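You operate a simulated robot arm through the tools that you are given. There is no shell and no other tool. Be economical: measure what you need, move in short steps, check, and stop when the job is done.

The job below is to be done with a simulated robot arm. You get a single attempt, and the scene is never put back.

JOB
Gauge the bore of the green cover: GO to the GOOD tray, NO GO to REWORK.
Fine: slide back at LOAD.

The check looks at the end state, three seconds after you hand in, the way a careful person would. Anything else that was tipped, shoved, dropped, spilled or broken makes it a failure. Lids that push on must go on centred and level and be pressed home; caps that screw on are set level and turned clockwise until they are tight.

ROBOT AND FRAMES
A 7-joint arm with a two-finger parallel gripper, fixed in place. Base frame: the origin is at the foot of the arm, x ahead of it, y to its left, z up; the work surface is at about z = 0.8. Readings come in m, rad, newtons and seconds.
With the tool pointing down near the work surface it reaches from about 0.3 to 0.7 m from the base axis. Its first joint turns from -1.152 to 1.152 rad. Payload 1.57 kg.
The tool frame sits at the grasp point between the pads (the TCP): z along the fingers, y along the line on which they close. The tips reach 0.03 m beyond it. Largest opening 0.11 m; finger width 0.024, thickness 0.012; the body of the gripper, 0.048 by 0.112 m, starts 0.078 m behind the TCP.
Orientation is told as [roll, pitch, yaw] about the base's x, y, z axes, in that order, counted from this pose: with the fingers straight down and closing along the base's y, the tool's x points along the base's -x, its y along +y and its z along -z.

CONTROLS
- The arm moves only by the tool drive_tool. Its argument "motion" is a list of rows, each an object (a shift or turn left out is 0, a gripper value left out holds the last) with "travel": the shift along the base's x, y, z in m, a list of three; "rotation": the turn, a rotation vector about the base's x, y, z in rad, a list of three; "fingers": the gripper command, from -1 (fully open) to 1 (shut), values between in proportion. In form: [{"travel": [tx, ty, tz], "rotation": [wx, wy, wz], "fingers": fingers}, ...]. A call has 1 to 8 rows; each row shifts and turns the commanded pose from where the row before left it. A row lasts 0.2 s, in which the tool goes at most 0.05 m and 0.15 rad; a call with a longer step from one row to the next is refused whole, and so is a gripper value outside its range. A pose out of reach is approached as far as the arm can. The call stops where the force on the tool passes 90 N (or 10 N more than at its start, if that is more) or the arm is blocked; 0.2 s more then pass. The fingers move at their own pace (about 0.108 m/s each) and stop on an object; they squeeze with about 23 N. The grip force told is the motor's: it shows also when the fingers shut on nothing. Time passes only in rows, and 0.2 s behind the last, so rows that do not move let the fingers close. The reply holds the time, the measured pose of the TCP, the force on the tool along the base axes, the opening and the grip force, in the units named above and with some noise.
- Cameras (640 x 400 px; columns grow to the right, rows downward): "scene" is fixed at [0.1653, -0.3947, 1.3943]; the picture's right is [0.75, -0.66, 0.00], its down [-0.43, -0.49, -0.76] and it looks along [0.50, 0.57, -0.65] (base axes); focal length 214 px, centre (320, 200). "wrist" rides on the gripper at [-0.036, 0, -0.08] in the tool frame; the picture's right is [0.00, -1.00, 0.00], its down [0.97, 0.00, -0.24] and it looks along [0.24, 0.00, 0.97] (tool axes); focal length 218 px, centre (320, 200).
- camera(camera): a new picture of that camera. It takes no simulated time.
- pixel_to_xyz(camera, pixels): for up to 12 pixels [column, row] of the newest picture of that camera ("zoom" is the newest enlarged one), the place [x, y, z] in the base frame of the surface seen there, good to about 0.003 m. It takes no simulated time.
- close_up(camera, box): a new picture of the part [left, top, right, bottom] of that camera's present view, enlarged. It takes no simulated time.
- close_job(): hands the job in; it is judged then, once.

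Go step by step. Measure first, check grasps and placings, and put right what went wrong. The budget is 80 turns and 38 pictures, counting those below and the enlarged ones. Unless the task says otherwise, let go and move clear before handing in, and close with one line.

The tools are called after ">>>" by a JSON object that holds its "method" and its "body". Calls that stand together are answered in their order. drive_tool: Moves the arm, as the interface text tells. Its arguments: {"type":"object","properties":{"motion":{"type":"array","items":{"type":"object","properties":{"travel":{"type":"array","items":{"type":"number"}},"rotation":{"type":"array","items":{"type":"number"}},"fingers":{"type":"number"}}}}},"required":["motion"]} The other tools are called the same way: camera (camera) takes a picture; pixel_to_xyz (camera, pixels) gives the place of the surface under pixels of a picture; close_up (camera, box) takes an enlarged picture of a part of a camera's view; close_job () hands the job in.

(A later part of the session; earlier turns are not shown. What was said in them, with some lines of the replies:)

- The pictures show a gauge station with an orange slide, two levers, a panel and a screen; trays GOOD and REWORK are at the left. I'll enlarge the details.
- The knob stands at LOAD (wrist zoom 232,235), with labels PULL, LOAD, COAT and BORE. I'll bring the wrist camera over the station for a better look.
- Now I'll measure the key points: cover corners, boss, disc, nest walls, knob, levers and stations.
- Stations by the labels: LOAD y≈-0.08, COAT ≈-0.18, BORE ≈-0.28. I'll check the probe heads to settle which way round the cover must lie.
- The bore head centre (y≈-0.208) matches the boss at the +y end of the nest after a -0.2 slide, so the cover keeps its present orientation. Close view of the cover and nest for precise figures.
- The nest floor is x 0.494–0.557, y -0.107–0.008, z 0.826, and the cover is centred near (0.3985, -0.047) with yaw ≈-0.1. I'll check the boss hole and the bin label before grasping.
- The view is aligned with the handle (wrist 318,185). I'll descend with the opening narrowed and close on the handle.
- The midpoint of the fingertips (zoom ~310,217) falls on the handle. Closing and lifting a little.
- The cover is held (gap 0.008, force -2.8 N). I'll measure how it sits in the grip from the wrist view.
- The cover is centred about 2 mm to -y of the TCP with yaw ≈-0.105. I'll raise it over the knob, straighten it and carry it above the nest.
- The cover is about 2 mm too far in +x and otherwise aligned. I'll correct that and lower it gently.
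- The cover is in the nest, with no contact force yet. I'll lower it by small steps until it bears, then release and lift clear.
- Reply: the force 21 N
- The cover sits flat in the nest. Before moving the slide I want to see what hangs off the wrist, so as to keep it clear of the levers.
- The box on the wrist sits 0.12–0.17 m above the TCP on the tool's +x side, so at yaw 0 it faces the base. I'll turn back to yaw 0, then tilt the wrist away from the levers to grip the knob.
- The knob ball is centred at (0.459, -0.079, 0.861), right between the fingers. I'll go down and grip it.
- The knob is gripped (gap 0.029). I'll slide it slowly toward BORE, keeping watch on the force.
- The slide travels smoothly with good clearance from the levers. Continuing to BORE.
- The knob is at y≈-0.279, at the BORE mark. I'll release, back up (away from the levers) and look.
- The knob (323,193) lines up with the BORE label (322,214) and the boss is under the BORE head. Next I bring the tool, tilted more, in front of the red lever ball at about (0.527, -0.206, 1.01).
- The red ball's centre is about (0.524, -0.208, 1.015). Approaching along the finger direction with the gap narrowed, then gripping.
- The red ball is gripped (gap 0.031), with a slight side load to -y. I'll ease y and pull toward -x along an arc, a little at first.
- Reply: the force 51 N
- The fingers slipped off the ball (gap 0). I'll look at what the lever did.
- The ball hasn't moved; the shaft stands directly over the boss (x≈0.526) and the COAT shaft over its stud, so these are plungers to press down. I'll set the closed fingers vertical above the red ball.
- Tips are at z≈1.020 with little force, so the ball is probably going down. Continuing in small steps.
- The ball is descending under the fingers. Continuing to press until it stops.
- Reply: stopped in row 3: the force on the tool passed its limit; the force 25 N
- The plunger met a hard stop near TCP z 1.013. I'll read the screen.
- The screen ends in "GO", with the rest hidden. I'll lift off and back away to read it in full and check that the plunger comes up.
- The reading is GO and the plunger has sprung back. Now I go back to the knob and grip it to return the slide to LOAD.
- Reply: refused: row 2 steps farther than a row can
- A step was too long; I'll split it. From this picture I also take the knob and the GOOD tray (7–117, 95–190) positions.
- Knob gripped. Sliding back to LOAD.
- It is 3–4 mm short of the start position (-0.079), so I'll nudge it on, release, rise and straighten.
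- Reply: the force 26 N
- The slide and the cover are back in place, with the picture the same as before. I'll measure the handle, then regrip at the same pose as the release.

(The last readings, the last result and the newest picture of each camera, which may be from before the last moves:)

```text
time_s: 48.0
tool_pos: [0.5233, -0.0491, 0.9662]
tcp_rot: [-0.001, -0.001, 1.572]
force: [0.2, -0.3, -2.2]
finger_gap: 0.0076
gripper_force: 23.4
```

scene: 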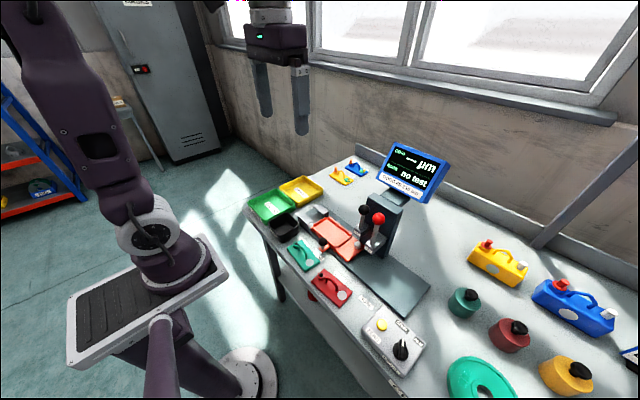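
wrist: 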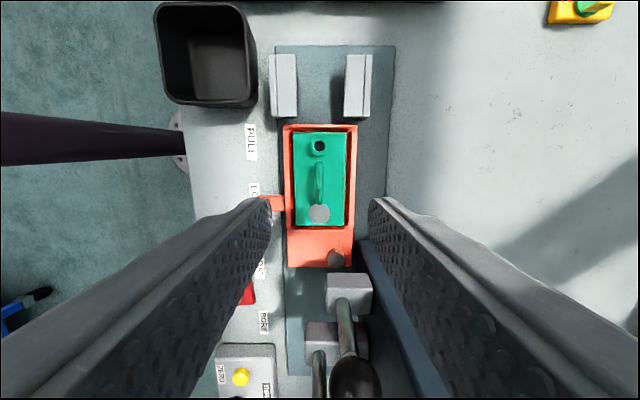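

The cover is lifted. I'll carry it above the GOOD tray.

>>> {"method": "drive_tool", "body": {"motion": [{"travel": [-0.01, 0.04, 0]}, {"travel": [-0.013, 0.045, 0]}, {"travel": [-0.013, 0.045, 0]}, {"travel": [-0.013, 0.045, 0]}, {"travel": [-0.013, 0.045, 0]}, {"travel": [-0.013, 0.045, 0]}, {}]}}

>>> {"method": "camera", "body": {"camera": "wrist"}}

```text
time_s: 49.6
tool_pos: [0.4481, 0.2161, 0.9647]
tcp_rot: [0.0, -0.002, 1.574]
force: [0.3, -0.2, -1.6]
finger_gap: 0.008
gripper_force: 23.1
```

```text
3 pictures are left
```

wrist: 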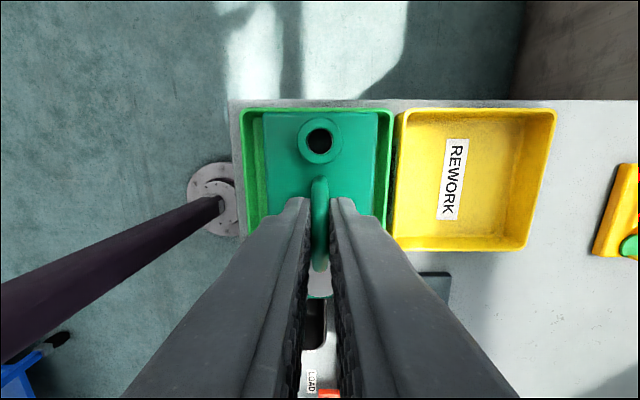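

>>> {"method": "pixel_to_xyz", "body": {"camera": "wrist", "pixels": [[244, 150], [390, 150], [320, 109], [268, 118], [373, 118], [257, 150], [255, 200], [320, 293], [383, 150], [553, 180], [470, 107], [470, 248]]}}

>>> {"method": "close_up", "body": {"camera": "scene", "box": [230, 150, 350, 250]}}

```text
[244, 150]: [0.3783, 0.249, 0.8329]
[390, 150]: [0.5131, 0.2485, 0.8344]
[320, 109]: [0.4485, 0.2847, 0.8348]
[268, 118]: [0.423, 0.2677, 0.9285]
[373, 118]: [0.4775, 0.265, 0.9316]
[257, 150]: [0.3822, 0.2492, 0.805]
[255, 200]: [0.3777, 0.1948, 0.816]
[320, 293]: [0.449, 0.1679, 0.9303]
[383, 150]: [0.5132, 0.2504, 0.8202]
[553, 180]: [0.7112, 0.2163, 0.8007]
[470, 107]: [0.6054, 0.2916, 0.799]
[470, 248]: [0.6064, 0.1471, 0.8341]
```

```text
4.00 times, centred on (290, 200) of scene
```

zoom: 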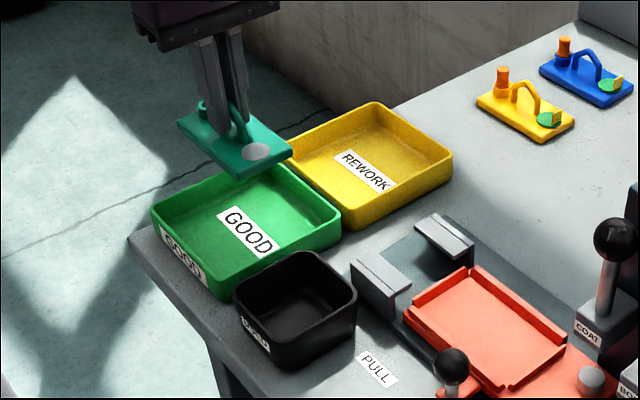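

The cover is centred over the tray (rims x 0.378–0.513, y 0.146–0.285; cover y 0.16–0.268). Lowering.

>>> {"method": "drive_tool", "body": {"motion": [{"travel": [-0.002, 0, -0.03]}, {"travel": [0, 0, -0.03]}, {"travel": [0, 0, -0.03]}, {"travel": [0, 0, -0.015]}, {"travel": [0, 0, -0.005]}, {}]}}

>>> {"method": "drive_tool", "body": {"motion": [{"travel": [0, 0, -0.002]}, {"travel": [0, 0, -0.001]}, {}]}}

```text
time_s: 51.0
tool_pos: [0.4465, 0.2172, 0.8564]
tcp_rot: [0.0, -0.004, 1.571]
force: [-0.1, -0.5, -2.6]
finger_gap: 0.0077
gripper_force: 23.2
```

```text
time_s: 51.8
tool_pos: [0.4463, 0.2171, 0.8541]
tcp_rot: [0.001, -0.003, 1.571]
force: [0.6, 0.0, -3.0]
finger_gap: 0.0077
gripper_force: 23.0
```

>>> {"method": "drive_tool", "body": {"motion": [{"travel": [0, 0, -0.0015]}, {"travel": [0, 0, -0.0015]}, {}]}}

```text
time_s: 52.6
tool_pos: [0.4468, 0.2183, 0.8504]
tcp_rot: [-0.002, -0.001, 1.573]
force: [-2.1, -1.6, 21.2]
finger_gap: 0.008
gripper_force: 23.2
```

It has touched down (21 N). Releasing and rising clear.

>>> {"method": "drive_tool", "body": {"motion": [{"travel": [0, 0, 0.001], "fingers": 0.5}, {"fingers": 0.4}, {"travel": [0, 0, 0.02]}, {"travel": [0, 0, 0.04]}, {"travel": [0, 0, 0.045]}, {"travel": [0, 0, 0.045]}, {"travel": [0, 0, 0.045]}, {}]}}

>>> {"method": "close_up", "body": {"camera": "scene", "box": [230, 140, 430, 320]}}

```text
time_s: 54.4
tool_pos: [0.4467, 0.2184, 1.0468]
tcp_rot: [0.001, 0.0, 1.574]
force: [0.1, -0.5, 0.4]
finger_gap: 0.0329
gripper_force: 0.1
```

```text
2.22 times, centred on (330, 230) of scene
```

zoom: 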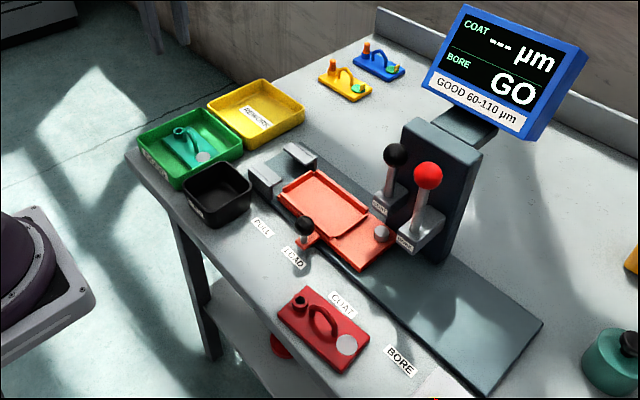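

The cover lies flat in GOOD, the screen reads GO, and the knob is at LOAD. A last free check of the slide position.

>>> {"method": "pixel_to_xyz", "body": {"camera": "zoom", "pixels": [[382, 230], [304, 225], [296, 258], [204, 156]]}}

```text
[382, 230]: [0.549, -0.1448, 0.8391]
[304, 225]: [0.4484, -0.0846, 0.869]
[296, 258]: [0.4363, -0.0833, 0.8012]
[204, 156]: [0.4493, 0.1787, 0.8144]
```

The stud is at y -0.145 and the knob at -0.0846, within about 1 mm of where they started, so everything is in place and I'm handing in.

>>> {"method": "close_job", "body": {}}

```text
The job is handed in.
```

The green cover's bore gauged GO; the cover is in the GOOD tray and the slide is back at LOAD.
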